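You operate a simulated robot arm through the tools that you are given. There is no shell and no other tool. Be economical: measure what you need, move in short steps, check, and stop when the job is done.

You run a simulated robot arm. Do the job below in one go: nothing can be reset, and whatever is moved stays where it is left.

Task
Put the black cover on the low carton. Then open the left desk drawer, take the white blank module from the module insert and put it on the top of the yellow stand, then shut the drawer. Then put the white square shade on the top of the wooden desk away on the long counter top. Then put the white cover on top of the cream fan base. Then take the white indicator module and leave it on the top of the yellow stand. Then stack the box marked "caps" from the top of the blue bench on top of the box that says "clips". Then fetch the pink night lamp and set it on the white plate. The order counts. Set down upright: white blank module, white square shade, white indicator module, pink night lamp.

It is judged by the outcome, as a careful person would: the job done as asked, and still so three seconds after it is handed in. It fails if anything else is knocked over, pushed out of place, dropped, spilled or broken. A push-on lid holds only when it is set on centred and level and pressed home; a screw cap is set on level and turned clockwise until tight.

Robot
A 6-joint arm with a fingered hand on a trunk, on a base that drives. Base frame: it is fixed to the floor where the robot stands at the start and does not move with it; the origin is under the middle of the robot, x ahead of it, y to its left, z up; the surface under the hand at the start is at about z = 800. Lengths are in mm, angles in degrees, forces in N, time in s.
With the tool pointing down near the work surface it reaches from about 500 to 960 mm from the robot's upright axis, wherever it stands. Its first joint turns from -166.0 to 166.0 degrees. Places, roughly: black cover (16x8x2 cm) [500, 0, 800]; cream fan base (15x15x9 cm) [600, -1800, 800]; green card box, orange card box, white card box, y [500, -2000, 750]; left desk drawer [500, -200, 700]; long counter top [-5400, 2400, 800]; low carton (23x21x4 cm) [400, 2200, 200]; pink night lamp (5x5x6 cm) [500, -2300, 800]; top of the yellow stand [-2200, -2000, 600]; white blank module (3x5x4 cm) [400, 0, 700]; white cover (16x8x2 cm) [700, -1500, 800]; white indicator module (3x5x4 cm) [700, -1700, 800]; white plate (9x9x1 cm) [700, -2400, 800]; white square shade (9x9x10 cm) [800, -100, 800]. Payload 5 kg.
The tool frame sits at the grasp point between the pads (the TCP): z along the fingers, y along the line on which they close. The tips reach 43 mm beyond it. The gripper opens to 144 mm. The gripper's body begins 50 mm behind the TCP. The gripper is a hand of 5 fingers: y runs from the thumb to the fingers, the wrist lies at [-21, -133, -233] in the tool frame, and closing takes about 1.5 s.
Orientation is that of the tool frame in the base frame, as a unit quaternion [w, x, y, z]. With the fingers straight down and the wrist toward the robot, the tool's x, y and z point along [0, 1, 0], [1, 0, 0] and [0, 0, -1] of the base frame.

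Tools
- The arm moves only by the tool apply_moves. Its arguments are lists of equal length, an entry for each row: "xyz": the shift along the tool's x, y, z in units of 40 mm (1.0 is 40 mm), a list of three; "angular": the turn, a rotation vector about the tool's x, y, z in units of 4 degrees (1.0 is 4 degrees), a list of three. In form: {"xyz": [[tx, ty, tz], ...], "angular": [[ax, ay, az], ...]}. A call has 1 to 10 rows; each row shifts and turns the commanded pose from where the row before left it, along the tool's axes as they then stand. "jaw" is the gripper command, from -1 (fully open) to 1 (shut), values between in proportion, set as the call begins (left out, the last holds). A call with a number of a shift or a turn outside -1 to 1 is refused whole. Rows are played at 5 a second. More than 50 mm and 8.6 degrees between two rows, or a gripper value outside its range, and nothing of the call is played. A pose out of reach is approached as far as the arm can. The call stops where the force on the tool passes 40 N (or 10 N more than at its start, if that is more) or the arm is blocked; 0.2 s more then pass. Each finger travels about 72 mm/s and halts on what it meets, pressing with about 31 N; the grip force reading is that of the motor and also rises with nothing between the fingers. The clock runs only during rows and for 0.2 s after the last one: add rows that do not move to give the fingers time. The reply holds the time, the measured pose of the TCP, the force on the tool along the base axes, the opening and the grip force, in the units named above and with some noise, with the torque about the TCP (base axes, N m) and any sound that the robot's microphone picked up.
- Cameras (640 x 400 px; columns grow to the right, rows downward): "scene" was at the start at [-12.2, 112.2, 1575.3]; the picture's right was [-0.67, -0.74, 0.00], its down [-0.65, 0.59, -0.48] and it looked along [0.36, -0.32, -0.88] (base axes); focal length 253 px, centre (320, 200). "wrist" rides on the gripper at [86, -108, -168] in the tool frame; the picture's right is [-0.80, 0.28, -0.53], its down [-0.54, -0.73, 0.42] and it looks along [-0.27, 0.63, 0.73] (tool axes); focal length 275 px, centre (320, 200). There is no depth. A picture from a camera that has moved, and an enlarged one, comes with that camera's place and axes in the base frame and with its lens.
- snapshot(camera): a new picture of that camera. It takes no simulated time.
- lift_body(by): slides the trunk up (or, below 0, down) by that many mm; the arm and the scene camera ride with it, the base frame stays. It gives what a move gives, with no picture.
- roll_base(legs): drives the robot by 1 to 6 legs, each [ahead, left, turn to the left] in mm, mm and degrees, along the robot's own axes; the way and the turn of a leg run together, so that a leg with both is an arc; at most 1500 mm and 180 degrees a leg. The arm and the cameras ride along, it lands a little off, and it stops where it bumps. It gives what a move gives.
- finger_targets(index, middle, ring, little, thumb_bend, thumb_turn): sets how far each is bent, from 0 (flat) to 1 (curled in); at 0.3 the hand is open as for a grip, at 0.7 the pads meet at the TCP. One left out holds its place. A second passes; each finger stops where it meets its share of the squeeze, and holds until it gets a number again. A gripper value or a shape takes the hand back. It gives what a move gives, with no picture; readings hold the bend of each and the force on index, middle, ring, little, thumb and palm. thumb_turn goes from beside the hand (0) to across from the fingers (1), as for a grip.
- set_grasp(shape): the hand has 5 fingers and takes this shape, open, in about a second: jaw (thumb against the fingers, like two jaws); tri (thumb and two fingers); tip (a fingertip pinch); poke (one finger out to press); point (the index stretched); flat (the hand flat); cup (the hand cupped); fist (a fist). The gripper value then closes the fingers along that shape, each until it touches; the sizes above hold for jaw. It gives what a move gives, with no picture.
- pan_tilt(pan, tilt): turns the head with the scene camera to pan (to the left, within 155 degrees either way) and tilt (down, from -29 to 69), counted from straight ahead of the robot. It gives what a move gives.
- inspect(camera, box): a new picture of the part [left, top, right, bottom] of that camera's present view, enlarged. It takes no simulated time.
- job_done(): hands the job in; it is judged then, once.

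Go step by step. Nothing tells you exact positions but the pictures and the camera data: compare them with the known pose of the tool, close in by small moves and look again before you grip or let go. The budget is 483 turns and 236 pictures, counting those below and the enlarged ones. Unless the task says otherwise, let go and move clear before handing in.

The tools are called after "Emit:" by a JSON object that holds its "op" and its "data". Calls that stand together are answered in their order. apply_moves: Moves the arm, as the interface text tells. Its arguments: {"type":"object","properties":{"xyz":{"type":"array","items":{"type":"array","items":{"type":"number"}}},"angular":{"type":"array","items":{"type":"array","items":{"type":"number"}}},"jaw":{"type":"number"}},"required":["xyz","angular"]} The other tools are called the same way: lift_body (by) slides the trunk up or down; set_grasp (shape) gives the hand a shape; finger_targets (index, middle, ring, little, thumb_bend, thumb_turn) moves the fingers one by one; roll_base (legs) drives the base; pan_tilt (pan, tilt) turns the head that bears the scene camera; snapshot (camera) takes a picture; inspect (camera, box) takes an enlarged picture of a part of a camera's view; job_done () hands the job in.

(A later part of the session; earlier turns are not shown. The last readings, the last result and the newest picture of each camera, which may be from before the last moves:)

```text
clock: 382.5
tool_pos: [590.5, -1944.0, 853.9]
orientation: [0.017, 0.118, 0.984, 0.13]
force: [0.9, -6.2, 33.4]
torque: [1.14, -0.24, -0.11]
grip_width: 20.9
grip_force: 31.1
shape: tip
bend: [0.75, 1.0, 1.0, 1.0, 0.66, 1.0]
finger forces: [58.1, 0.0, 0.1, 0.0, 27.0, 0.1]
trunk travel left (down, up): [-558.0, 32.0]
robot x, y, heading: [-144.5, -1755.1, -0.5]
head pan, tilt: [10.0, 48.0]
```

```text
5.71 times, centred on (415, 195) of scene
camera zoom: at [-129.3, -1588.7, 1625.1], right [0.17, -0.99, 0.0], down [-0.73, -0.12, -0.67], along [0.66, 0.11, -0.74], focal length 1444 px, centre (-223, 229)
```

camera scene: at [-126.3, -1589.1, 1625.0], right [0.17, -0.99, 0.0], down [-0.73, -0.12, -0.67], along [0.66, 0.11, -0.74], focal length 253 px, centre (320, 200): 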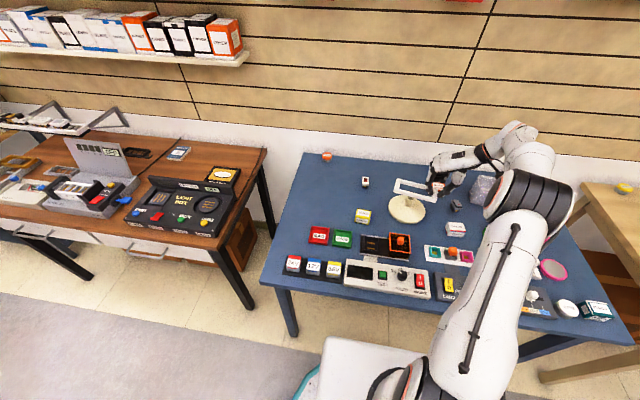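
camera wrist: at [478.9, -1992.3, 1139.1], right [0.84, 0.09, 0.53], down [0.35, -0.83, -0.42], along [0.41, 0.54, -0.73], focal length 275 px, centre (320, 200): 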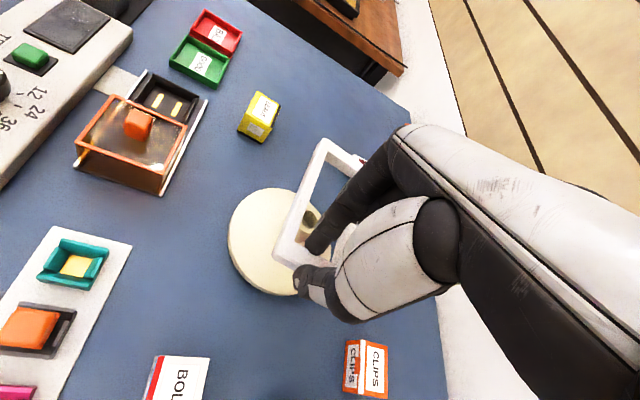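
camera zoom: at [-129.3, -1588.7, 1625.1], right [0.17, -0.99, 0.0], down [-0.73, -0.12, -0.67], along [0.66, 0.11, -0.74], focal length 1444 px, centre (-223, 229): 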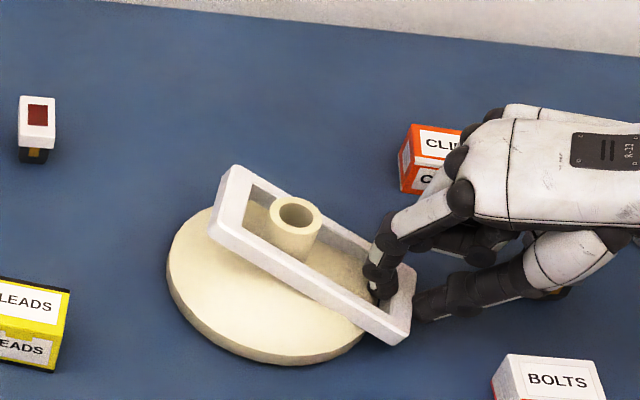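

The thumb slid the frame leftward while closing, and the index presses down on something. I ease up 8 mm.

Emit:
{"op": "apply_moves", "data": {"xyz": [[0, 0.05, -0.2], [0, 0, 0]], "angular": [[0, 0, 0], [0, 0, 0]]}}

Emit:
{"op": "inspect", "data": {"camera": "scene", "box": [370, 160, 460, 230]}}

Emit:
{"op": "inspect", "data": {"camera": "wrist", "box": [180, 120, 420, 340]}}

```text
clock: 383.1
tool_pos: [590.3, -1942.5, 854.9]
orientation: [0.014, 0.119, 0.984, 0.129]
force: [-0.1, -1.4, 0.6]
torque: [0.01, -0.02, -0.02]
grip_width: 19.5
grip_force: 31.2
shape: tip
bend: [0.74, 1.0, 1.0, 1.0, 0.66, 1.0]
finger forces: [25.5, 0.0, 0.0, 0.0, 25.8, 0.1]
trunk travel left (down, up): [-558.0, 32.0]
robot x, y, heading: [-144.0, -1758.8, -0.2]
head pan, tilt: [10.0, 48.0]
```

```text
5.71 times, centred on (415, 195) of scene
camera zoom: at [-126.4, -1588.6, 1624.6], right [0.17, -0.99, 0.0], down [-0.73, -0.12, -0.67], along [0.66, 0.11, -0.74], focal length 1444 px, centre (-223, 229)
```

zoom: 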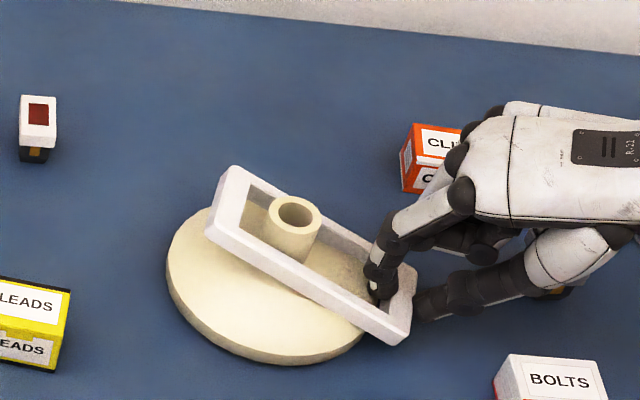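

```text
1.82 times, centred on (300, 230) of wrist
camera zoom: at [471.3, -2066.3, 990.2], right [0.81, -0.06, 0.58], down [0.38, -0.7, -0.6], along [0.44, 0.71, -0.55], focal length 500 px, centre (356, 146)
```

zoom: 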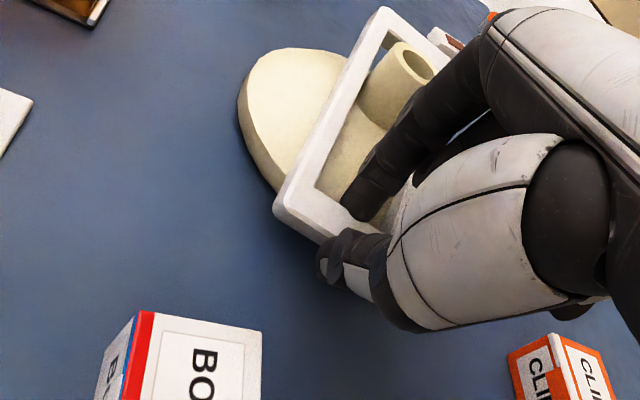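

Held again. I raise 60 mm, then rotate the hand back upright to level the frame.

Emit:
{"op": "apply_moves", "data": {"xyz": [[0, 0.13, -0.48], [0, 0.13, -0.48], [0, 0.13, -0.48], [0, 0, 0], [0, 0, 0], [0, 0, 0], [0, 0, 0]], "angular": [[0, 0, 0], [0, 0, 0], [0, 0, 0], [1, 0, 0], [1, 0, 0], [1, 0, 0], [0.8, 0, 0]]}}

Emit:
{"op": "inspect", "data": {"camera": "scene", "box": [370, 150, 460, 220]}}

Emit:
{"op": "inspect", "data": {"camera": "wrist", "box": [180, 100, 420, 320]}}

```text
clock: 384.7
tool_pos: [591.1, -1944.6, 918.2]
orientation: [-0.001, 0.119, 0.993, -0.001]
force: [-0.1, 1.1, -0.3]
torque: [-0.05, 0.04, -0.02]
grip_width: 19.4
grip_force: 31.1
shape: tip
bend: [0.74, 1.0, 1.0, 1.0, 0.67, 1.0]
finger forces: [25.8, 0.0, 0.1, 0.0, 25.8, 0.0]
trunk travel left (down, up): [-558.0, 32.0]
robot x, y, heading: [-144.4, -1757.2, -0.4]
head pan, tilt: [10.0, 48.0]
```

```text
5.71 times, centred on (415, 185) of scene
camera zoom: at [-126.3, -1588.5, 1624.9], right [0.17, -0.99, 0.0], down [-0.73, -0.12, -0.67], along [0.66, 0.11, -0.74], focal length 1444 px, centre (-223, 286)
```

zoom: 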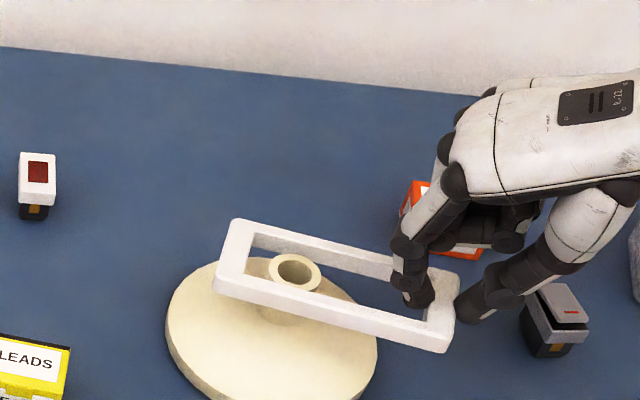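

```text
1.82 times, centred on (300, 210) of wrist
camera zoom: at [482.2, -2029.4, 1085.9], right [0.84, 0.09, 0.53], down [0.35, -0.84, -0.42], along [0.41, 0.54, -0.74], focal length 500 px, centre (356, 182)
```

zoom: 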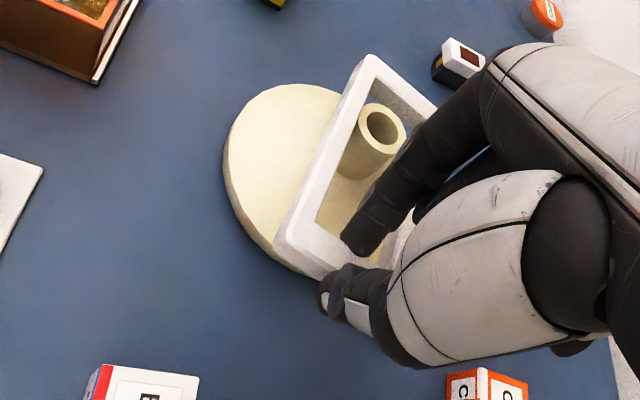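

The frame is level and surrounds the collar, but its centre is ≈33 mm too far right and ≈10 mm too far back. I shift it to centre.

Emit:
{"op": "apply_moves", "data": {"xyz": [[0.25, 0, 0], [0, 0.4, 0], [0, 0.36, 0], [0, 0, 0]], "angular": [[0, 0, 0], [0, 0, 0], [0, 0, 0], [0, 0, 0]]}}

Emit:
{"op": "inspect", "data": {"camera": "scene", "box": [370, 150, 460, 220]}}

Emit:
{"op": "inspect", "data": {"camera": "wrist", "box": [180, 100, 420, 320]}}

```text
clock: 385.7
tool_pos: [588.7, -1913.1, 918.7]
orientation: [-0.001, 0.119, 0.993, -0.002]
force: [0.2, 0.5, -0.1]
torque: [-0.05, 0.0, 0.0]
grip_width: 19.2
grip_force: 31.3
shape: tip
bend: [0.74, 1.0, 1.0, 1.0, 0.67, 1.0]
finger forces: [25.8, 0.0, 0.1, 0.0, 25.9, 0.0]
trunk travel left (down, up): [-558.0, 32.0]
robot x, y, heading: [-144.1, -1756.9, -0.2]
head pan, tilt: [10.0, 48.0]
```

```text
5.71 times, centred on (415, 185) of scene
camera zoom: at [-126.4, -1588.6, 1624.9], right [0.17, -0.99, 0.0], down [-0.73, -0.12, -0.67], along [0.66, 0.11, -0.74], focal length 1444 px, centre (-223, 286)
```

zoom: 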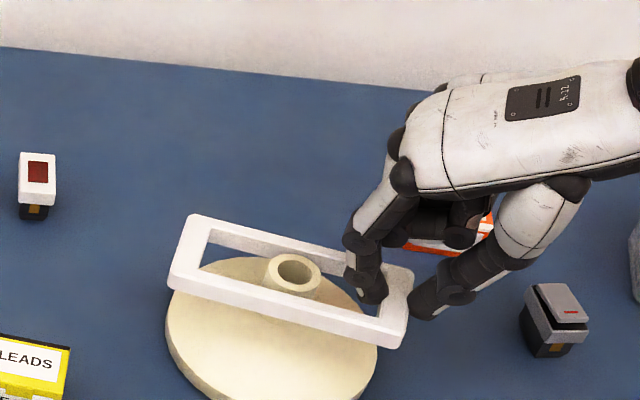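

```text
1.82 times, centred on (300, 210) of wrist
camera zoom: at [479.2, -1998.1, 1087.3], right [0.84, 0.09, 0.53], down [0.35, -0.83, -0.42], along [0.41, 0.54, -0.73], focal length 500 px, centre (356, 182)
```

zoom: 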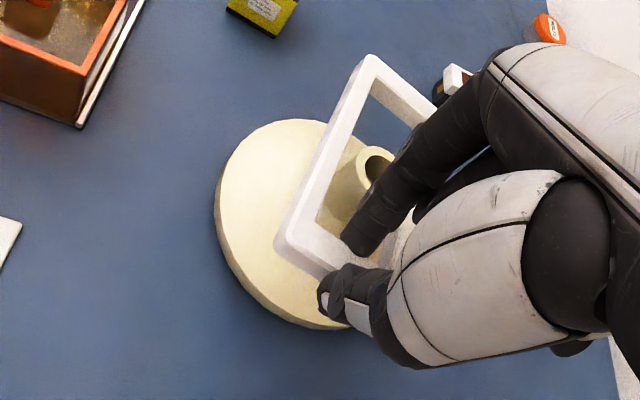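

The collar is now centred in the opening. I lower gently, 18 mm then 3 mm steps.

Emit:
{"op": "apply_moves", "data": {"xyz": [[0, 0, 0.25], [0, 0, 0.2], [0, 0, 0]], "angular": [[0, 0, 0], [0, 0, 0], [0, 0, 0]]}}

Emit:
{"op": "inspect", "data": {"camera": "scene", "box": [370, 150, 460, 220]}}

```text
clock: 386.5
tool_pos: [589.1, -1913.8, 899.7]
orientation: [-0.002, 0.119, 0.993, -0.002]
force: [-0.3, -0.3, 0.0]
torque: [-0.06, 0.02, -0.01]
grip_width: 19.1
grip_force: 30.7
shape: tip
bend: [0.74, 1.0, 1.0, 1.0, 0.67, 1.0]
finger forces: [25.9, 0.0, 0.0, 0.0, 25.9, 0.0]
trunk travel left (down, up): [-558.0, 32.0]
robot x, y, heading: [-148.6, -1759.5, -0.3]
head pan, tilt: [10.0, 48.0]
```

```text
5.71 times, centred on (415, 185) of scene
camera zoom: at [-126.4, -1588.7, 1625.0], right [0.17, -0.99, 0.0], down [-0.73, -0.12, -0.67], along [0.66, 0.11, -0.74], focal length 1444 px, centre (-223, 286)
```

zoom: 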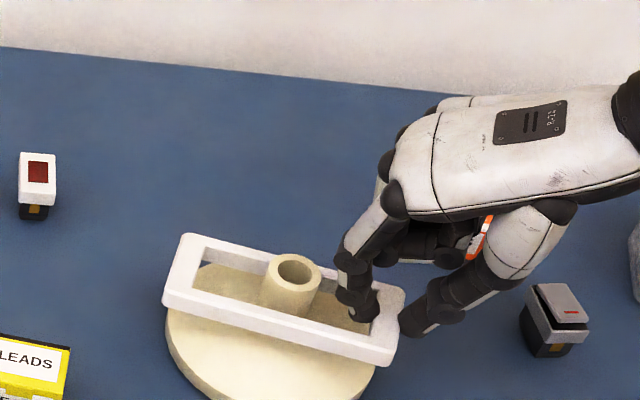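

Emit:
{"op": "apply_moves", "data": {"xyz": [[0, 0, 0.1], [0, 0, 0.1], [0, 0, 0]], "angular": [[0, 0, 0], [0, 0, 0], [0, 0, 0]]}}

Emit:
{"op": "apply_moves", "data": {"xyz": [[0, 0, 0.08], [0, 0, 0]], "angular": [[0, 0, 0], [0, 0, 0]]}}

Emit:
{"op": "inspect", "data": {"camera": "scene", "box": [370, 150, 460, 220]}}

```text
clock: 387.3
tool_pos: [589.5, -1914.4, 891.3]
orientation: [-0.001, 0.119, 0.993, -0.001]
force: [1.3, 0.0, -0.3]
torque: [-0.05, 0.02, 0.0]
grip_width: 19.3
grip_force: 30.9
shape: tip
bend: [0.74, 1.0, 1.0, 1.0, 0.67, 1.0]
finger forces: [26.0, 0.0, 0.0, 0.0, 25.9, 0.0]
trunk travel left (down, up): [-558.0, 32.0]
robot x, y, heading: [-148.2, -1757.8, -0.5]
head pan, tilt: [10.0, 48.0]
```

```text
clock: 387.9
tool_pos: [588.4, -1913.1, 888.1]
orientation: [-0.001, 0.119, 0.993, -0.002]
force: [0.5, -0.7, 0.1]
torque: [0.0, 0.0, 0.0]
grip_width: 19.6
grip_force: 30.8
shape: tip
bend: [0.74, 1.0, 1.0, 1.0, 0.67, 1.0]
finger forces: [25.8, 0.0, 0.0, 0.0, 25.9, 0.1]
trunk travel left (down, up): [-558.0, 32.0]
robot x, y, heading: [-146.9, -1756.6, -0.3]
head pan, tilt: [10.0, 48.0]
```

```text
5.71 times, centred on (415, 185) of scene
camera zoom: at [-126.3, -1588.7, 1625.0], right [0.17, -0.99, 0.0], down [-0.73, -0.12, -0.67], along [0.66, 0.11, -0.74], focal length 1444 px, centre (-223, 286)
```

zoom: 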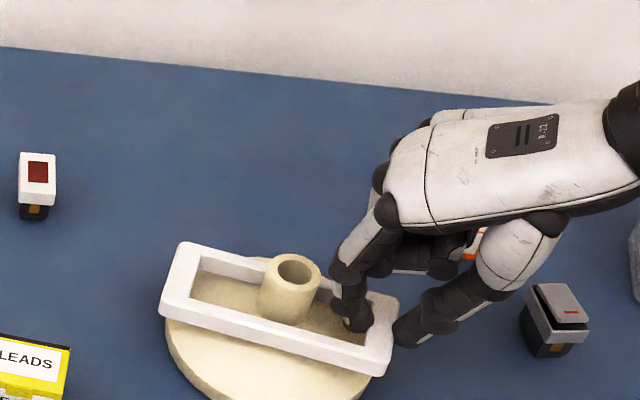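

Emit:
{"op": "apply_moves", "data": {"xyz": [[0, 0, 0.08], [0, 0, 0]], "angular": [[0, 0, 0], [0, 0, 0]]}}

Emit:
{"op": "apply_moves", "data": {"xyz": [[0, 0, 0.08], [0, 0, 0]], "angular": [[0, 0, 0], [0, 0, 0]]}}

Emit:
{"op": "inspect", "data": {"camera": "scene", "box": [370, 150, 460, 220]}}

```text
clock: 388.5
tool_pos: [587.5, -1911.9, 884.8]
orientation: [-0.001, 0.119, 0.993, -0.003]
force: [-0.6, -0.1, 1.4]
torque: [0.07, -0.06, -0.01]
grip_width: 19.0
grip_force: 30.8
shape: tip
bend: [0.74, 1.0, 1.0, 1.0, 0.67, 1.0]
finger forces: [25.7, 0.0, 0.1, 0.0, 26.3, 0.1]
trunk travel left (down, up): [-558.0, 32.0]
robot x, y, heading: [-143.7, -1761.3, -0.5]
head pan, tilt: [10.0, 48.0]
```

```text
clock: 389.1
tool_pos: [588.6, -1912.4, 882.4]
orientation: [-0.001, 0.119, 0.993, -0.001]
force: [-1.1, -0.9, 4.6]
torque: [0.11, -0.06, 0.02]
grip_width: 19.1
grip_force: 30.2
shape: tip
bend: [0.74, 1.0, 1.0, 1.0, 0.67, 1.0]
finger forces: [26.0, 0.0, 0.0, 0.1, 27.2, 0.0]
trunk travel left (down, up): [-558.0, 32.0]
robot x, y, heading: [-147.1, -1757.6, -0.6]
head pan, tilt: [10.0, 48.0]
```

```text
5.71 times, centred on (415, 185) of scene
camera zoom: at [-126.8, -1588.8, 1625.0], right [0.17, -0.99, 0.0], down [-0.73, -0.12, -0.67], along [0.66, 0.11, -0.74], focal length 1444 px, centre (-223, 286)
```

zoom: 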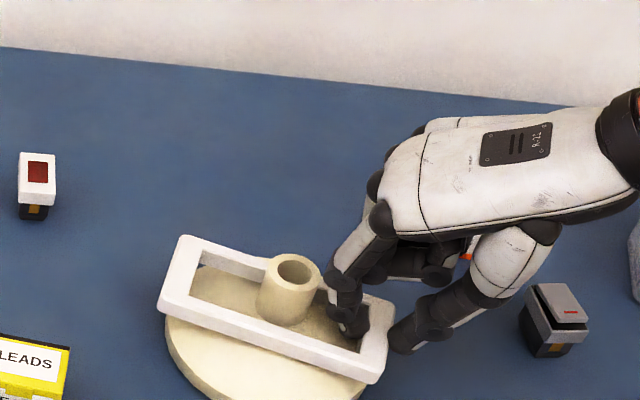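

Contact at about z=886. I go back up 3 mm, trim 3 mm to the right, and open slightly to let it settle.

Emit:
{"op": "apply_moves", "data": {"xyz": [[0, 0, -0.09], [0, -0.08, 0], [0, 0, 0]], "angular": [[0, 0, 0], [0, 0, 0], [0, 0, 0]]}}

Emit:
{"op": "apply_moves", "data": {"xyz": [[0, 0, 0], [0, 0, 0], [0, 0, 0], [0, 0, 0]], "angular": [[0, 0, 0], [0, 0, 0], [0, 0, 0], [0, 0, 0]], "jaw": 0.5}}

Emit:
{"op": "inspect", "data": {"camera": "scene", "box": [370, 150, 460, 220]}}

Emit:
{"op": "inspect", "data": {"camera": "wrist", "box": [180, 100, 420, 320]}}

```text
clock: 389.9
tool_pos: [588.0, -1916.8, 885.7]
orientation: [-0.001, 0.119, 0.993, -0.002]
force: [-1.1, -1.0, 0.1]
torque: [0.03, -0.01, 0.0]
grip_width: 19.0
grip_force: 31.4
shape: tip
bend: [0.74, 1.0, 1.0, 1.0, 0.67, 1.0]
finger forces: [26.2, 0.0, 0.0, 0.0, 26.1, 0.1]
trunk travel left (down, up): [-558.0, 32.0]
robot x, y, heading: [-144.2, -1759.9, -0.4]
head pan, tilt: [10.0, 48.0]
```

```text
clock: 390.9
tool_pos: [588.5, -1916.1, 885.3]
orientation: [-0.001, 0.119, 0.993, -0.001]
force: [-0.4, 0.3, 0.5]
torque: [-0.03, 0.02, 0.0]
grip_width: 36.0
grip_force: 0.0
shape: tip
bend: [0.73, 0.98, 0.99, 0.99, 0.74, 1.0]
finger forces: [0.0, 0.0, 0.0, 0.1, 0.2, 0.0]
trunk travel left (down, up): [-558.0, 32.0]
robot x, y, heading: [-145.4, -1756.1, -0.0]
head pan, tilt: [10.0, 48.0]
```

```text
5.71 times, centred on (415, 185) of scene
camera zoom: at [-126.4, -1588.7, 1625.0], right [0.17, -0.99, 0.0], down [-0.73, -0.12, -0.67], along [0.66, 0.11, -0.74], focal length 1444 px, centre (-223, 286)
```

zoom: 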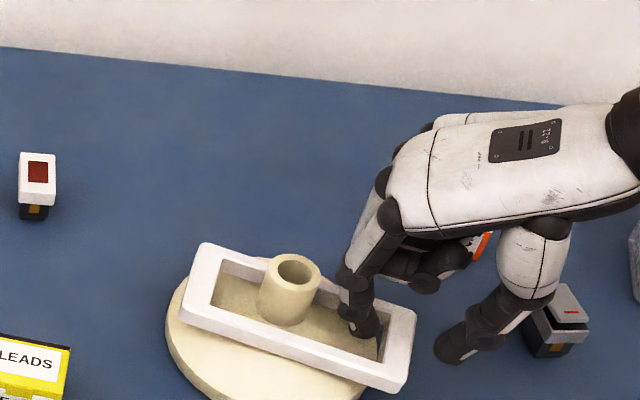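

```text
1.82 times, centred on (300, 210) of wrist
camera zoom: at [479.0, -2000.2, 1053.8], right [0.84, 0.09, 0.53], down [0.35, -0.83, -0.42], along [0.41, 0.54, -0.73], focal length 500 px, centre (356, 182)
```

zoom: 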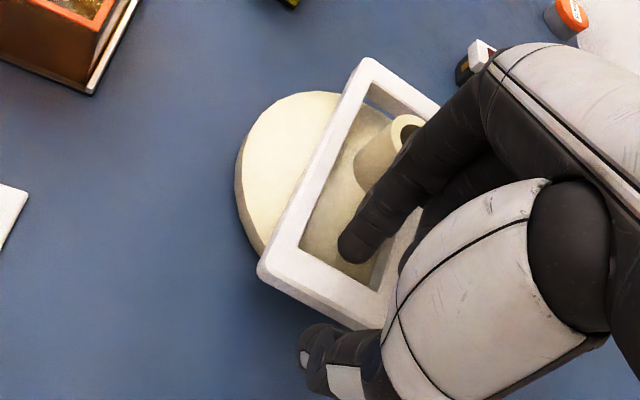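

On release the frame slid about 15 mm to the right on the cone. I lift the hand out and look at how it rests.

Emit:
{"op": "apply_moves", "data": {"xyz": [[0, 0, -0.4], [0, 0, -0.6], [0, 0, -0.6]], "angular": [[0, 0, 0], [0, 0, 0], [0, 0, 0]]}}

Emit:
{"op": "inspect", "data": {"camera": "scene", "box": [370, 150, 460, 220]}}

Emit:
{"op": "inspect", "data": {"camera": "wrist", "box": [180, 100, 420, 320]}}

```text
clock: 391.7
tool_pos: [587.3, -1916.2, 949.5]
orientation: [-0.001, 0.12, 0.993, -0.002]
force: [-0.8, -0.1, 0.1]
torque: [-0.04, 0.03, -0.01]
grip_width: 36.2
grip_force: 0.0
shape: tip
bend: [0.73, 0.98, 0.99, 0.99, 0.74, 1.0]
finger forces: [0.0, 0.1, 0.1, 0.0, 0.1, 0.0]
trunk travel left (down, up): [-558.0, 32.0]
robot x, y, heading: [-143.7, -1759.8, -0.4]
head pan, tilt: [10.0, 48.0]
```

```text
5.71 times, centred on (415, 185) of scene
camera zoom: at [-126.6, -1588.6, 1624.9], right [0.17, -0.99, 0.0], down [-0.73, -0.12, -0.67], along [0.66, 0.11, -0.74], focal length 1444 px, centre (-223, 286)
```

zoom: 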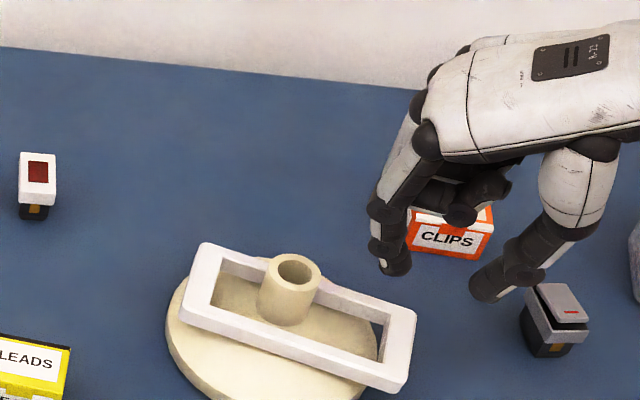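

```text
1.82 times, centred on (300, 210) of wrist
camera zoom: at [478.9, -2001.5, 1119.0], right [0.84, 0.09, 0.53], down [0.35, -0.83, -0.42], along [0.41, 0.54, -0.73], focal length 500 px, centre (356, 182)
```

zoom: 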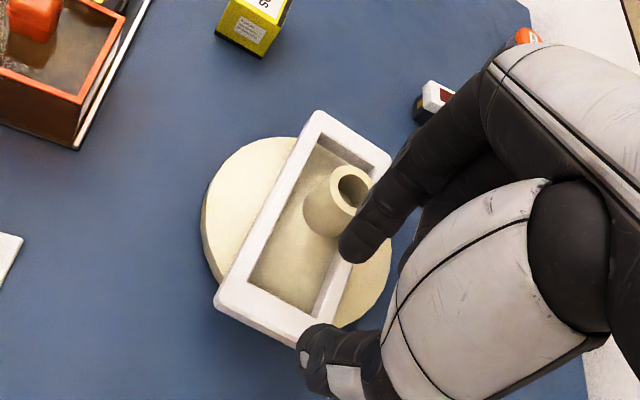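

From here the cover sits level around the collar with its centre within ~5 mm of the base's centre, so it's good. Next, the white indicator module at about [715, −1660]; I move over for a look.

Emit:
{"op": "apply_moves", "data": {"xyz": [[0, 0, -1], [-0.2, 0.95, 0], [-0.2, 0.95, 0], [-0.2, 0.95, 0], [-0.2, 0.95, 0], [-0.2, 0.95, 0]], "angular": [[0, 0, 0], [0, 0, 0], [0, 0, 0], [0, 0, 0], [0, 0, 0], [0, 0, 0]], "jaw": 0}}

Emit:
{"op": "inspect", "data": {"camera": "wrist", "box": [200, 80, 440, 280]}}

Emit:
{"op": "inspect", "data": {"camera": "scene", "box": [340, 150, 460, 240]}}

```text
clock: 393.1
tool_pos: [675.4, -1745.6, 988.0]
orientation: [-0.001, 0.119, 0.993, -0.002]
force: [-0.1, 0.6, -0.3]
torque: [-0.02, 0.03, -0.02]
grip_width: 72.0
grip_force: 0.0
shape: tip
bend: [0.73, 0.98, 0.99, 0.99, 0.7, 1.0]
finger forces: [0.1, 0.0, 0.0, 0.1, 0.0, 0.1]
trunk travel left (down, up): [-558.0, 32.0]
robot x, y, heading: [-146.6, -1757.6, -0.3]
head pan, tilt: [10.0, 48.0]
```

```text
2.00 times, centred on (320, 180) of wrist
camera zoom: at [566.4, -1830.8, 1157.1], right [0.84, 0.09, 0.53], down [0.35, -0.83, -0.42], along [0.41, 0.54, -0.73], focal length 551 px, centre (320, 240)
```

zoom: 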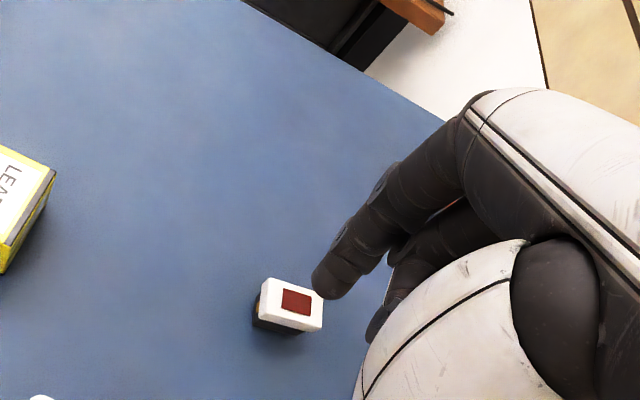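

```text
4.44 times, centred on (400, 195) of scene
camera zoom: at [-125.7, -1588.3, 1624.9], right [0.17, -0.99, 0.0], down [-0.73, -0.12, -0.67], along [0.66, 0.11, -0.74], focal length 1123 px, centre (-36, 222)
```

zoom: 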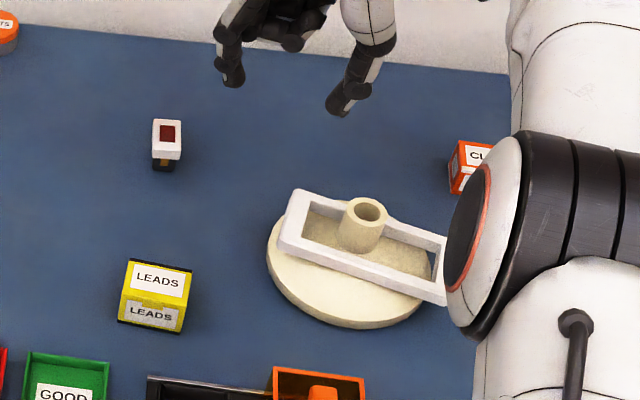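

The module's top is axis-aligned, centre ≈[726, −1658], 51×29 mm. I yaw the hand to close along y and come down over it.

Emit:
{"op": "apply_moves", "data": {"xyz": [[0, 0, 0], [0, 0, 0], [0, 0, 0], [0, 0, 0], [-0.43, 0.73, 0], [-0.43, 0.73, 0], [-0.42, 0.73, 0], [0, 0, 1], [0, 0, 0.7]], "angular": [[0, 0, -0.85], [0, 0, -0.85], [0, 0, -0.85], [0, 0, -0.85], [0, 0, 0], [0, 0, 0], [0, 0, 0], [0, 0, 0], [0, 0, 0]]}}

Emit:
{"op": "inspect", "data": {"camera": "wrist", "box": [200, 120, 440, 320]}}

```text
clock: 395.1
tool_pos: [657.1, -1656.0, 914.8]
orientation: [-0.002, 0.0, 1.0, -0.001]
force: [0.0, -0.7, 0.4]
torque: [-0.03, 0.01, 0.02]
grip_width: 71.7
grip_force: 0.0
shape: tip
bend: [0.73, 0.98, 0.99, 0.99, 0.7, 1.0]
finger forces: [0.0, 0.0, 0.0, 0.0, 0.1, 0.0]
out of reach, approached as far as the arm can: row 2, 3, 4, 5, 6, 7
trunk travel left (down, up): [-558.0, 32.0]
robot x, y, heading: [-147.1, -1760.0, -0.2]
head pan, tilt: [10.0, 48.0]
```

```text
2.00 times, centred on (320, 220) of wrist
camera zoom: at [571.5, -1764.6, 1083.3], right [0.8, 0.28, 0.53], down [0.54, -0.73, -0.42], along [0.27, 0.62, -0.73], focal length 551 px, centre (320, 160)
```

zoom: 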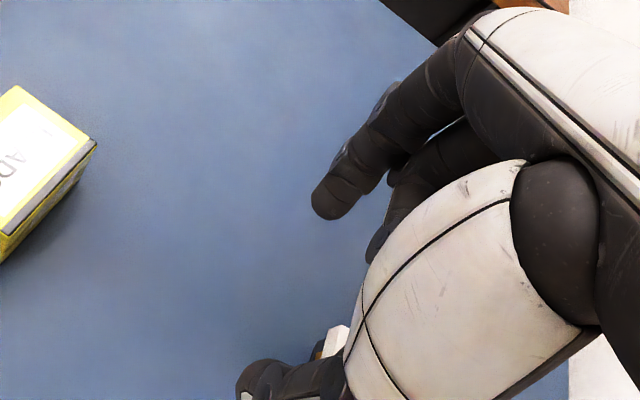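

The arm is at its reach limit there, so I drive the base 70 mm forward.

Emit:
{"op": "roll_base", "data": {"legs": [[70, 0, 0]]}}

Emit:
{"op": "inspect", "data": {"camera": "wrist", "box": [200, 120, 440, 320]}}

```text
clock: 396.1
tool_pos: [726.8, -1658.0, 914.9]
orientation: [-0.001, 0.001, 1.0, -0.001]
force: [-0.5, 0.3, 0.1]
torque: [0.01, 0.05, 0.0]
grip_width: 71.8
grip_force: 0.0
shape: tip
bend: [0.73, 0.98, 0.99, 0.99, 0.7, 1.0]
finger forces: [0.1, 0.1, 0.0, 0.0, 0.1, 0.1]
trunk travel left (down, up): [-558.0, 32.0]
robot x, y, heading: [-77.3, -1756.6, -0.3]
head pan, tilt: [10.0, 48.0]
```

```text
2.00 times, centred on (320, 220) of wrist
camera zoom: at [641.0, -1765.0, 1082.9], right [0.8, 0.28, 0.53], down [0.54, -0.73, -0.42], along [0.27, 0.62, -0.73], focal length 551 px, centre (320, 160)
```

zoom: 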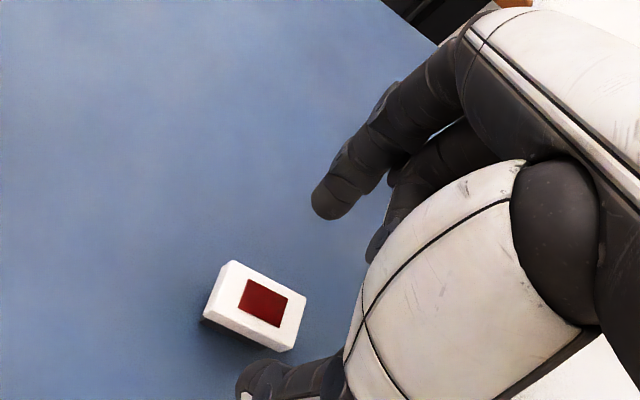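

Aligned. I lower 54 mm and close.

Emit:
{"op": "apply_moves", "data": {"xyz": [[0, 0, 0.5], [0, 0, 0.5], [0, 0, 0.36]], "angular": [[0, 0, 0], [0, 0, 0], [0, 0, 0]]}}

Emit:
{"op": "apply_moves", "data": {"xyz": [[0, 0, 0], [0, 0, 0], [0, 0, 0], [0, 0, 0], [0, 0, 0], [0, 0, 0]], "angular": [[0, 0, 0], [0, 0, 0], [0, 0, 0], [0, 0, 0], [0, 0, 0], [0, 0, 0]], "jaw": 1}}

Emit:
{"op": "inspect", "data": {"camera": "wrist", "box": [200, 120, 440, 320]}}

```text
clock: 396.9
tool_pos: [727.5, -1656.4, 861.1]
orientation: [-0.002, 0.001, 1.0, -0.001]
force: [0.0, 0.2, 0.4]
torque: [-0.01, 0.0, 0.0]
grip_width: 71.5
grip_force: 0.1
shape: tip
bend: [0.73, 0.98, 0.99, 0.99, 0.7, 1.0]
finger forces: [0.0, 0.0, 0.0, 0.0, 0.1, 0.0]
trunk travel left (down, up): [-558.0, 32.0]
robot x, y, heading: [-74.7, -1760.7, -0.4]
head pan, tilt: [10.0, 48.0]
```

```text
clock: 398.3
tool_pos: [726.9, -1658.2, 860.8]
orientation: [-0.002, 0.002, 1.0, -0.002]
force: [-0.5, -1.6, -0.8]
torque: [-0.02, -0.01, -0.03]
grip_width: 23.1
grip_force: 31.2
shape: tip
bend: [0.72, 1.0, 1.0, 1.0, 0.74, 1.0]
finger forces: [27.7, 0.0, 0.0, 0.1, 27.7, 0.0]
trunk travel left (down, up): [-558.0, 32.0]
robot x, y, heading: [-76.5, -1759.0, -0.3]
head pan, tilt: [10.0, 48.0]
```

```text
2.00 times, centred on (320, 220) of wrist
camera zoom: at [641.0, -1765.6, 1029.5], right [0.8, 0.28, 0.53], down [0.54, -0.73, -0.42], along [0.27, 0.62, -0.73], focal length 551 px, centre (320, 160)
```

zoom: 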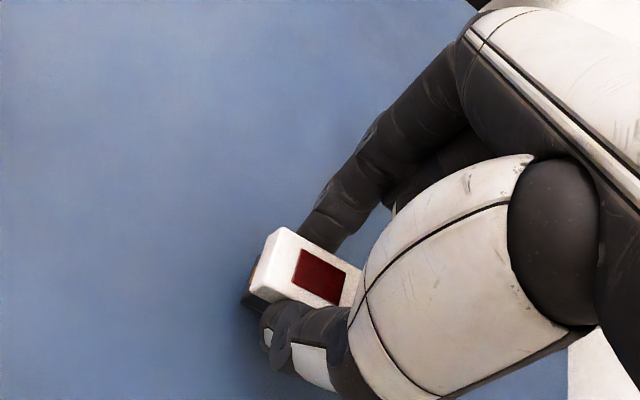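

Held. I lift, back away from the bench and drive to the yellow stand.

Emit:
{"op": "apply_moves", "data": {"xyz": [[0, 0, -0.5], [0, 0, -1], [0, 0, -1], [0, 0, -1]], "angular": [[0, 0, 0], [0, 0, 0], [0, 0, 0], [0, 0, 0]]}}

Emit:
{"op": "roll_base", "data": {"legs": [[-370, 0, 0], [0, 800, 0]]}}

Emit:
{"op": "pan_tilt", "data": {"pan": -40, "tilt": 35}}

Emit:
{"op": "snapshot", "data": {"camera": "scene"}}

```text
clock: 399.3
tool_pos: [724.3, -1656.4, 998.9]
orientation: [-0.001, 0.001, 1.0, -0.002]
force: [-0.1, -0.2, -1.3]
torque: [0.01, -0.01, 0.04]
grip_width: 23.0
grip_force: 31.4
shape: tip
bend: [0.72, 1.0, 1.0, 1.0, 0.74, 1.0]
finger forces: [27.8, 0.1, 0.0, 0.0, 27.6, 0.0]
out of reach, approached as far as the arm can: row 4
trunk travel left (down, up): [-558.0, 32.0]
robot x, y, heading: [-75.4, -1757.8, -0.4]
head pan, tilt: [10.0, 48.0]
```

```text
clock: 405.6
tool_pos: [348.3, -837.9, 999.7]
orientation: [-0.001, -0.008, 1.0, -0.001]
force: [1.3, -0.2, 0.2]
torque: [-0.05, -0.01, -0.03]
grip_width: 23.0
grip_force: 31.5
shape: tip
bend: [0.72, 1.0, 1.0, 1.0, 0.74, 1.0]
finger forces: [27.7, 0.0, 0.1, 0.0, 27.8, 0.0]
trunk travel left (down, up): [-558.0, 32.0]
robot x, y, heading: [-446.5, -955.7, 0.6]
head pan, tilt: [10.0, 48.0]
```

```text
clock: 406.8
tool_pos: [348.9, -837.7, 1000.8]
orientation: [-0.002, -0.008, 1.0, -0.001]
force: [0.7, -0.2, -0.6]
torque: [0.07, 0.0, -0.01]
grip_width: 23.2
grip_force: 30.5
shape: tip
bend: [0.72, 1.0, 1.0, 1.0, 0.74, 1.0]
finger forces: [27.8, 0.0, 0.0, 0.1, 27.8, 0.1]
trunk travel left (down, up): [-558.0, 32.0]
robot x, y, heading: [-447.6, -952.8, 0.6]
head pan, tilt: [-40.0, 35.0]
```

```text
49 pictures are left
camera scene: at [-444.1, -853.7, 1643.9], right [-0.63, -0.77, 0.0], down [-0.44, 0.36, -0.82], along [0.63, -0.52, -0.57], focal length 253 px, centre (320, 200)
```

scene: 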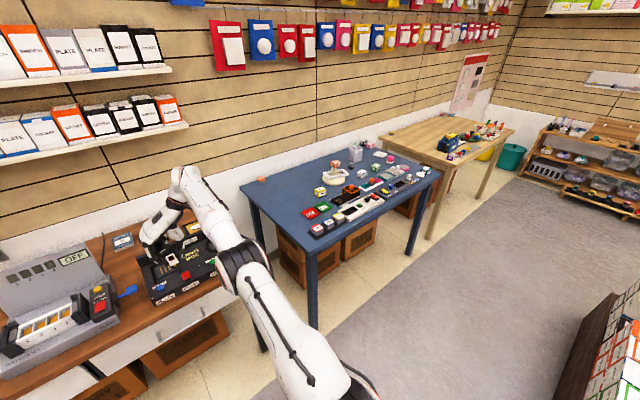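

I have 49 pictures left, so I'll be sparing. I drive back to the stand's side and turn toward it.

Emit:
{"op": "roll_base", "data": {"legs": [[-1440, 0, -0.6], [0, 0, -90]]}}

```text
clock: 417.7
tool_pos: [-1766.3, -1758.2, 999.5]
orientation: [-0.002, 0.708, 0.707, 0.0]
force: [0.6, 0.3, -0.3]
torque: [0.02, 0.0, 0.02]
grip_width: 23.2
grip_force: 30.6
shape: tip
bend: [0.72, 1.0, 1.0, 1.0, 0.74, 1.0]
finger forces: [27.7, 0.0, 0.1, 0.0, 27.6, 0.1]
trunk travel left (down, up): [-558.0, 32.0]
robot x, y, heading: [-1868.7, -956.3, -90.1]
head pan, tilt: [-40.0, 35.0]
```

I'll set this module at about [−1943, −1965], beside the first one. I move the base so the hand is above that spot, then lower.

Emit:
{"op": "roll_base", "data": {"legs": [[207, -177, 0]]}}

Emit:
{"op": "lift_body", "data": {"by": -300}}

Emit:
{"op": "snapshot", "data": {"camera": "wrist"}}

```text
clock: 419.6
tool_pos: [-1948.3, -1962.9, 1000.1]
orientation: [-0.002, 0.709, 0.706, 0.0]
force: [-0.3, 0.2, 0.3]
torque: [0.01, -0.04, 0.03]
grip_width: 23.1
grip_force: 31.1
shape: tip
bend: [0.72, 1.0, 1.0, 1.0, 0.74, 1.0]
finger forces: [27.7, 0.0, 0.0, 0.1, 27.7, 0.0]
trunk travel left (down, up): [-558.0, 32.0]
robot x, y, heading: [-2047.8, -1160.3, -90.4]
head pan, tilt: [-40.0, 35.0]
```

```text
clock: 422.6
tool_pos: [-1950.0, -1961.8, 700.5]
orientation: [-0.001, 0.708, 0.706, 0.0]
force: [0.8, 0.1, -0.2]
torque: [0.03, 0.01, 0.04]
grip_width: 23.0
grip_force: 31.0
shape: tip
bend: [0.72, 1.0, 1.0, 1.0, 0.74, 1.0]
finger forces: [27.7, 0.0, 0.1, 0.0, 27.7, 0.0]
trunk travel left (down, up): [-258.0, 332.0]
robot x, y, heading: [-2050.2, -1156.4, -90.7]
head pan, tilt: [-40.0, 35.0]
```

```text
48 pictures are left
camera wrist: at [-2057.1, -1875.9, 868.0], right [0.28, -0.8, 0.53], down [-0.73, -0.54, -0.42], along [0.62, -0.27, -0.73], focal length 275 px, centre (320, 200)
```

wrist: 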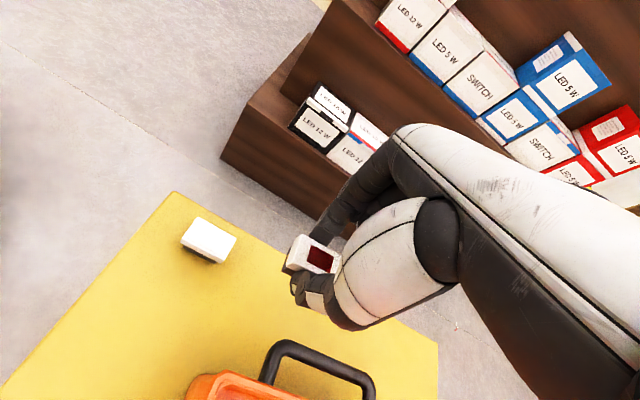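

The landing spot is free, between the first module and the basket handle. I shift 10 mm outward and lower until contact.

Emit:
{"op": "apply_moves", "data": {"xyz": [[0, 0.25, 0.8], [0, 0, 0.8], [0, 0, 0.6], [0, 0, 0.12], [0, 0, 0.12], [0, 0, 0.12], [0, 0, 0.12]], "angular": [[0, 0, 0], [0, 0, 0], [0, 0, 0], [0, 0, 0], [0, 0, 0], [0, 0, 0], [0, 0, 0]]}}

```text
clock: 424.0
tool_pos: [-1940.5, -1962.6, 609.4]
orientation: [0.004, 0.709, 0.705, -0.002]
force: [-0.7, 2.3, 16.1]
torque: [0.04, 0.07, -0.03]
grip_width: 24.9
grip_force: 31.5
shape: tip
bend: [0.72, 1.0, 1.0, 1.0, 0.74, 1.0]
finger forces: [31.5, 0.0, 0.0, 0.0, 32.3, 0.0]
trunk travel left (down, up): [-258.0, 332.0]
robot x, y, heading: [-2050.2, -1157.8, -90.8]
head pan, tilt: [-40.0, 35.0]
stopped in row 6: the force on the tool passed its limit at 43 N (the readings are from after the stop); the commanded pose is now the measured one
```

Contact. I ease up 2 mm, open and check.

Emit:
{"op": "apply_moves", "data": {"xyz": [[0, 0, -0.06], [0, 0, 0]], "angular": [[0, 0, 0], [0, 0, 0]]}}

Emit:
{"op": "apply_moves", "data": {"xyz": [[0, 0, 0], [0, 0, 0], [0, 0, 0], [0, 0, 0]], "angular": [[0, 0, 0], [0, 0, 0], [0, 0, 0], [0, 0, 0]], "jaw": 0.35}}

Emit:
{"op": "apply_moves", "data": {"xyz": [[0, 0, -0.5], [0, 0, -1], [0, 0, -1], [0, 0, -1]], "angular": [[0, 0, 0], [0, 0, 0], [0, 0, 0], [0, 0, 0]]}}

Emit:
{"op": "snapshot", "data": {"camera": "wrist"}}

```text
clock: 424.6
tool_pos: [-1940.4, -1962.6, 608.9]
orientation: [0.004, 0.709, 0.705, -0.001]
force: [0.3, -2.0, 17.7]
torque: [-0.07, 0.04, -0.03]
grip_width: 24.8
grip_force: 31.0
shape: tip
bend: [0.72, 1.0, 1.0, 1.0, 0.74, 1.0]
finger forces: [31.7, 0.0, 0.0, 0.1, 32.2, 0.0]
trunk travel left (down, up): [-258.0, 332.0]
robot x, y, heading: [-2049.6, -1159.6, -90.6]
head pan, tilt: [-40.0, 35.0]
```

```text
clock: 425.6
tool_pos: [-1940.2, -1962.9, 606.7]
orientation: [0.002, 0.709, 0.706, 0.0]
force: [-0.1, 0.4, -0.2]
torque: [0.01, -0.02, 0.01]
grip_width: 46.6
grip_force: 0.1
shape: tip
bend: [0.73, 0.98, 0.99, 0.99, 0.74, 1.0]
finger forces: [0.0, 0.0, 0.0, 0.0, 0.0, 0.0]
trunk travel left (down, up): [-258.0, 332.0]
robot x, y, heading: [-2047.3, -1163.7, -90.5]
head pan, tilt: [-40.0, 35.0]
```

```text
clock: 426.6
tool_pos: [-1943.3, -1955.7, 746.0]
orientation: [0.001, 0.709, 0.705, 0.001]
force: [-0.6, -0.3, -1.7]
torque: [0.14, -0.01, 0.04]
grip_width: 46.7
grip_force: 0.1
shape: tip
bend: [0.73, 0.98, 0.99, 0.99, 0.74, 1.0]
finger forces: [0.1, 0.0, 0.0, 0.0, 0.0, 0.1]
out of reach, approached as far as the arm can: row 4
trunk travel left (down, up): [-258.0, 332.0]
robot x, y, heading: [-2046.0, -1159.1, -90.9]
head pan, tilt: [-40.0, 35.0]
```

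```text
47 pictures are left
camera wrist: at [-2051.9, -1869.6, 914.0], right [0.28, -0.8, 0.53], down [-0.73, -0.54, -0.42], along [0.63, -0.27, -0.73], focal length 275 px, centre (320, 200)
```

wrist: 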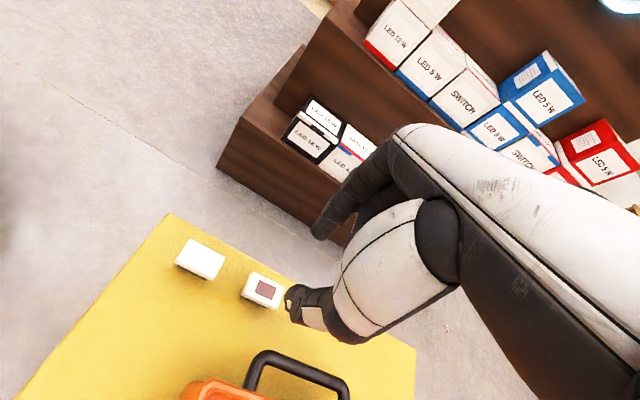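

Both modules stand on the yellow stand. Next the boxes: I drive back to the blue bench, further right this time.

Emit:
{"op": "lift_body", "data": {"by": 300}}

Emit:
{"op": "roll_base", "data": {"legs": [[-205, 100, 0], [0, 0, 90.7], [1470, 0, 0]]}}

Emit:
{"op": "roll_base", "data": {"legs": [[90, 0, 0], [0, -1050, 0]]}}

Emit:
{"op": "pan_tilt", "data": {"pan": 0, "tilt": 45}}

Emit:
{"op": "inspect", "data": {"camera": "scene", "box": [180, 80, 500, 260]}}

```text
clock: 429.6
tool_pos: [-1943.1, -1956.0, 1047.6]
orientation: [0.001, 0.709, 0.705, -0.001]
force: [0.2, 0.2, 0.1]
torque: [-0.02, -0.02, 0.02]
grip_width: 46.7
grip_force: 0.1
shape: tip
bend: [0.73, 0.98, 0.99, 0.99, 0.74, 1.0]
finger forces: [0.0, 0.0, 0.1, 0.0, 0.0, 0.0]
trunk travel left (down, up): [-558.0, 32.0]
robot x, y, heading: [-2045.8, -1162.2, -90.5]
head pan, tilt: [-40.0, 35.0]
```

```text
clock: 442.1
tool_pos: [312.4, -813.3, 1048.6]
orientation: [0.0, -0.01, 1.0, 0.001]
force: [0.0, -0.3, -0.3]
torque: [-0.01, 0.02, -0.01]
grip_width: 46.7
grip_force: 0.0
shape: tip
bend: [0.73, 0.98, 0.99, 0.99, 0.74, 1.0]
finger forces: [0.0, 0.0, 0.0, 0.1, 0.1, 0.1]
trunk travel left (down, up): [-558.0, 32.0]
robot x, y, heading: [-483.5, -939.1, 1.2]
head pan, tilt: [-40.0, 35.0]
```

```text
clock: 448.0
tool_pos: [419.6, -1821.5, 1047.1]
orientation: [0.0, -0.01, 1.0, 0.001]
force: [0.0, -0.4, 0.4]
torque: [-0.01, 0.0, -0.01]
grip_width: 46.5
grip_force: 0.1
shape: tip
bend: [0.73, 0.98, 0.99, 0.99, 0.74, 1.0]
finger forces: [0.0, 0.0, 0.1, 0.0, 0.0, 0.0]
trunk travel left (down, up): [-558.0, 32.0]
robot x, y, heading: [-373.4, -1946.1, 1.2]
head pan, tilt: [-40.0, 35.0]
```

```text
clock: 449.1
tool_pos: [419.8, -1821.8, 1047.9]
orientation: [0.0, -0.009, 1.0, 0.001]
force: [0.3, -0.1, 0.6]
torque: [0.02, 0.02, 0.0]
grip_width: 47.0
grip_force: 0.1
shape: tip
bend: [0.73, 0.98, 0.99, 0.99, 0.74, 1.0]
finger forces: [0.0, 0.0, 0.1, 0.0, 0.0, 0.1]
trunk travel left (down, up): [-558.0, 32.0]
robot x, y, heading: [-375.8, -1946.6, 0.7]
head pan, tilt: [0.0, 45.0]
```

```text
2.00 times, centred on (340, 170) of scene
camera zoom: at [-354.0, -1790.1, 1629.2], right [0.01, -1.0, 0.0], down [-0.71, -0.01, -0.71], along [0.71, 0.01, -0.71], focal length 506 px, centre (280, 260)
```

zoom: 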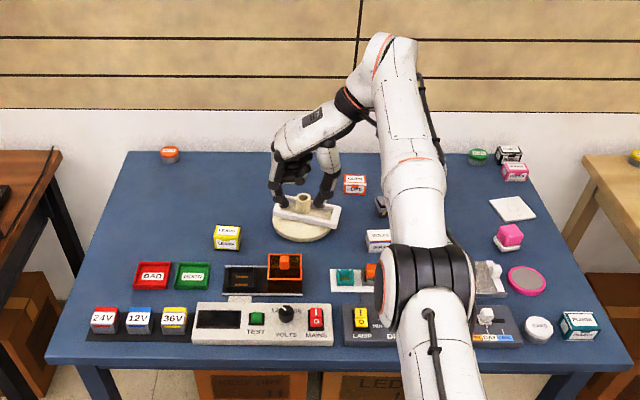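

The green box (likely CAPS) is hidden behind the arm at about [524, −2156]. I shift right to see it and to be better placed.

Emit:
{"op": "roll_base", "data": {"legs": [[0, -420, -0.7]]}}

Emit:
{"op": "inspect", "data": {"camera": "scene", "box": [180, 90, 440, 236]}}

```text
clock: 451.7
tool_pos: [424.4, -2271.3, 1047.8]
orientation: [0.001, 0.005, 1.0, 0.001]
force: [0.9, -0.2, 0.9]
torque: [0.02, 0.01, 0.0]
grip_width: 46.7
grip_force: 0.1
shape: tip
bend: [0.73, 0.98, 0.99, 0.99, 0.74, 1.0]
finger forces: [0.0, 0.0, 0.1, 0.0, 0.0, 0.0]
trunk travel left (down, up): [-558.0, 32.0]
robot x, y, heading: [-369.5, -2376.3, -0.6]
head pan, tilt: [0.0, 45.0]
```

```text
2.46 times, centred on (310, 163) of scene
camera zoom: at [-349.2, -2220.3, 1629.2], right [-0.01, -1.0, 0.0], down [-0.71, 0.01, -0.71], along [0.71, -0.01, -0.71], focal length 622 px, centre (345, 291)
```

zoom: 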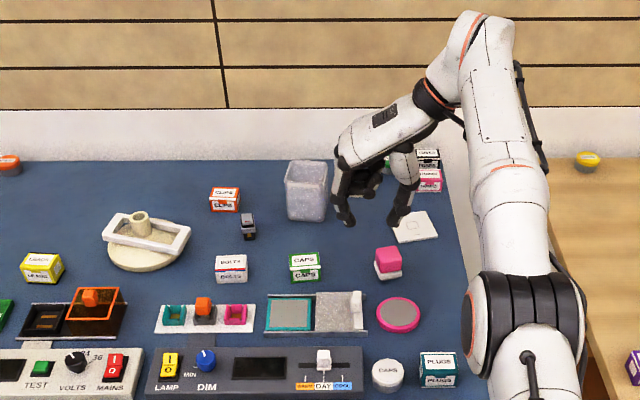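

CAPS (green) is at ≈[525, −2153], top z≈837; CLIPS (orange) at ≈[750, −1979], top z≈837. I drive so the hand is over CAPS and take a look from the wrist.

Emit:
{"op": "roll_base", "data": {"legs": [[101, 118, 0.6]]}}

Emit:
{"op": "apply_moves", "data": {"xyz": [[0, 0, 1], [0, 0, 1], [0, 0, 0.6]], "angular": [[0, 0, 0], [0, 0, 0], [0, 0, 0]], "jaw": -0.3}}

Emit:
{"op": "snapshot", "data": {"camera": "wrist"}}

```text
clock: 453.1
tool_pos: [522.2, -2143.4, 1048.1]
orientation: [0.001, -0.001, 1.0, 0.001]
force: [0.4, 0.3, -0.7]
torque: [-0.03, 0.02, 0.03]
grip_width: 46.9
grip_force: 0.2
shape: tip
bend: [0.73, 0.98, 0.99, 0.99, 0.74, 1.0]
finger forces: [0.0, 0.1, 0.0, 0.0, 0.1, 0.0]
trunk travel left (down, up): [-558.0, 32.0]
robot x, y, heading: [-274.4, -2253.4, -0.2]
head pan, tilt: [0.0, 45.0]
```

```text
clock: 453.9
tool_pos: [530.4, -2144.4, 944.9]
orientation: [0.0, -0.002, 1.0, 0.001]
force: [0.6, 0.7, 0.3]
torque: [0.0, 0.04, 0.01]
grip_width: 93.1
grip_force: 0.2
shape: tip
bend: [0.29, 0.98, 0.99, 0.99, 0.63, 1.0]
finger forces: [0.1, 0.1, 0.1, 0.0, 0.0, 0.0]
out of reach, approached as far as the arm can: row 2
trunk travel left (down, up): [-558.0, 32.0]
robot x, y, heading: [-275.2, -2255.3, 0.1]
head pan, tilt: [0.0, 45.0]
```

```text
44 pictures are left
camera wrist: at [444.6, -2253.3, 1113.1], right [0.8, 0.29, 0.53], down [0.55, -0.72, -0.42], along [0.26, 0.63, -0.73], focal length 275 px, centre (320, 200)
```

wrist: 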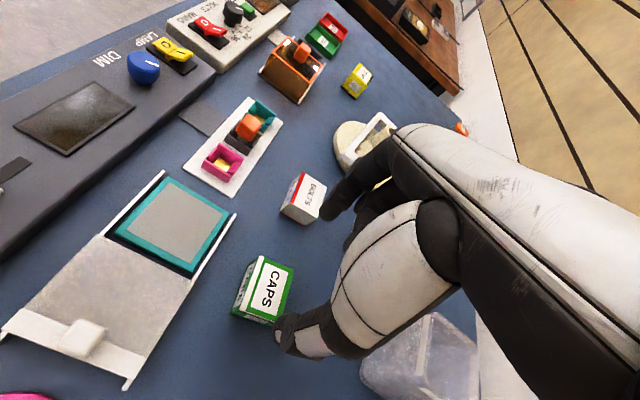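

CAPS is rotated about 13°; centre ≈[527, −2150]. I yaw to match, lower over it and close.

Emit:
{"op": "apply_moves", "data": {"xyz": [[0, 0, 0], [0, 0, 0], [0, 0, 0], [0.1, -0.13, 0.25], [0, 0, 0.8], [0, 0, 0.8], [0, 0, 0.38]], "angular": [[0, 0, -1], [0, 0, -1], [0, 0, -1.0], [0, 0, -0.25], [0, 0, 0], [0, 0, 0], [0, 0, 0]]}}

Emit:
{"op": "inspect", "data": {"camera": "wrist", "box": [200, 160, 440, 340]}}

```text
clock: 455.5
tool_pos: [502.4, -2147.7, 854.4]
orientation: [0.001, -0.114, 0.994, 0.001]
force: [0.0, 0.3, 0.7]
torque: [-0.02, -0.01, 0.01]
grip_width: 93.1
grip_force: 0.0
shape: tip
bend: [0.29, 0.98, 0.99, 0.99, 0.63, 1.0]
finger forces: [0.0, 0.1, 0.0, 0.0, 0.1, 0.0]
out of reach, approached as far as the arm can: row 1, 2, 3
trunk travel left (down, up): [-558.0, 32.0]
robot x, y, heading: [-273.2, -2255.1, -0.2]
head pan, tilt: [0.0, 45.0]
```

```text
2.22 times, centred on (320, 250) of wrist
camera zoom: at [442.8, -2273.3, 1020.8], right [0.71, 0.46, 0.54], down [0.69, -0.58, -0.42], along [0.12, 0.67, -0.73], focal length 612 px, centre (320, 89)
```

zoom: 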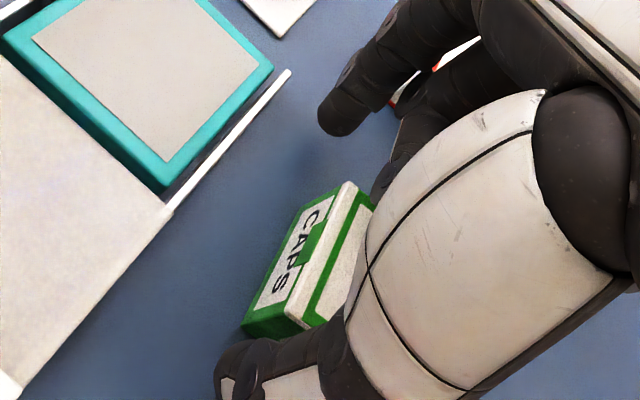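

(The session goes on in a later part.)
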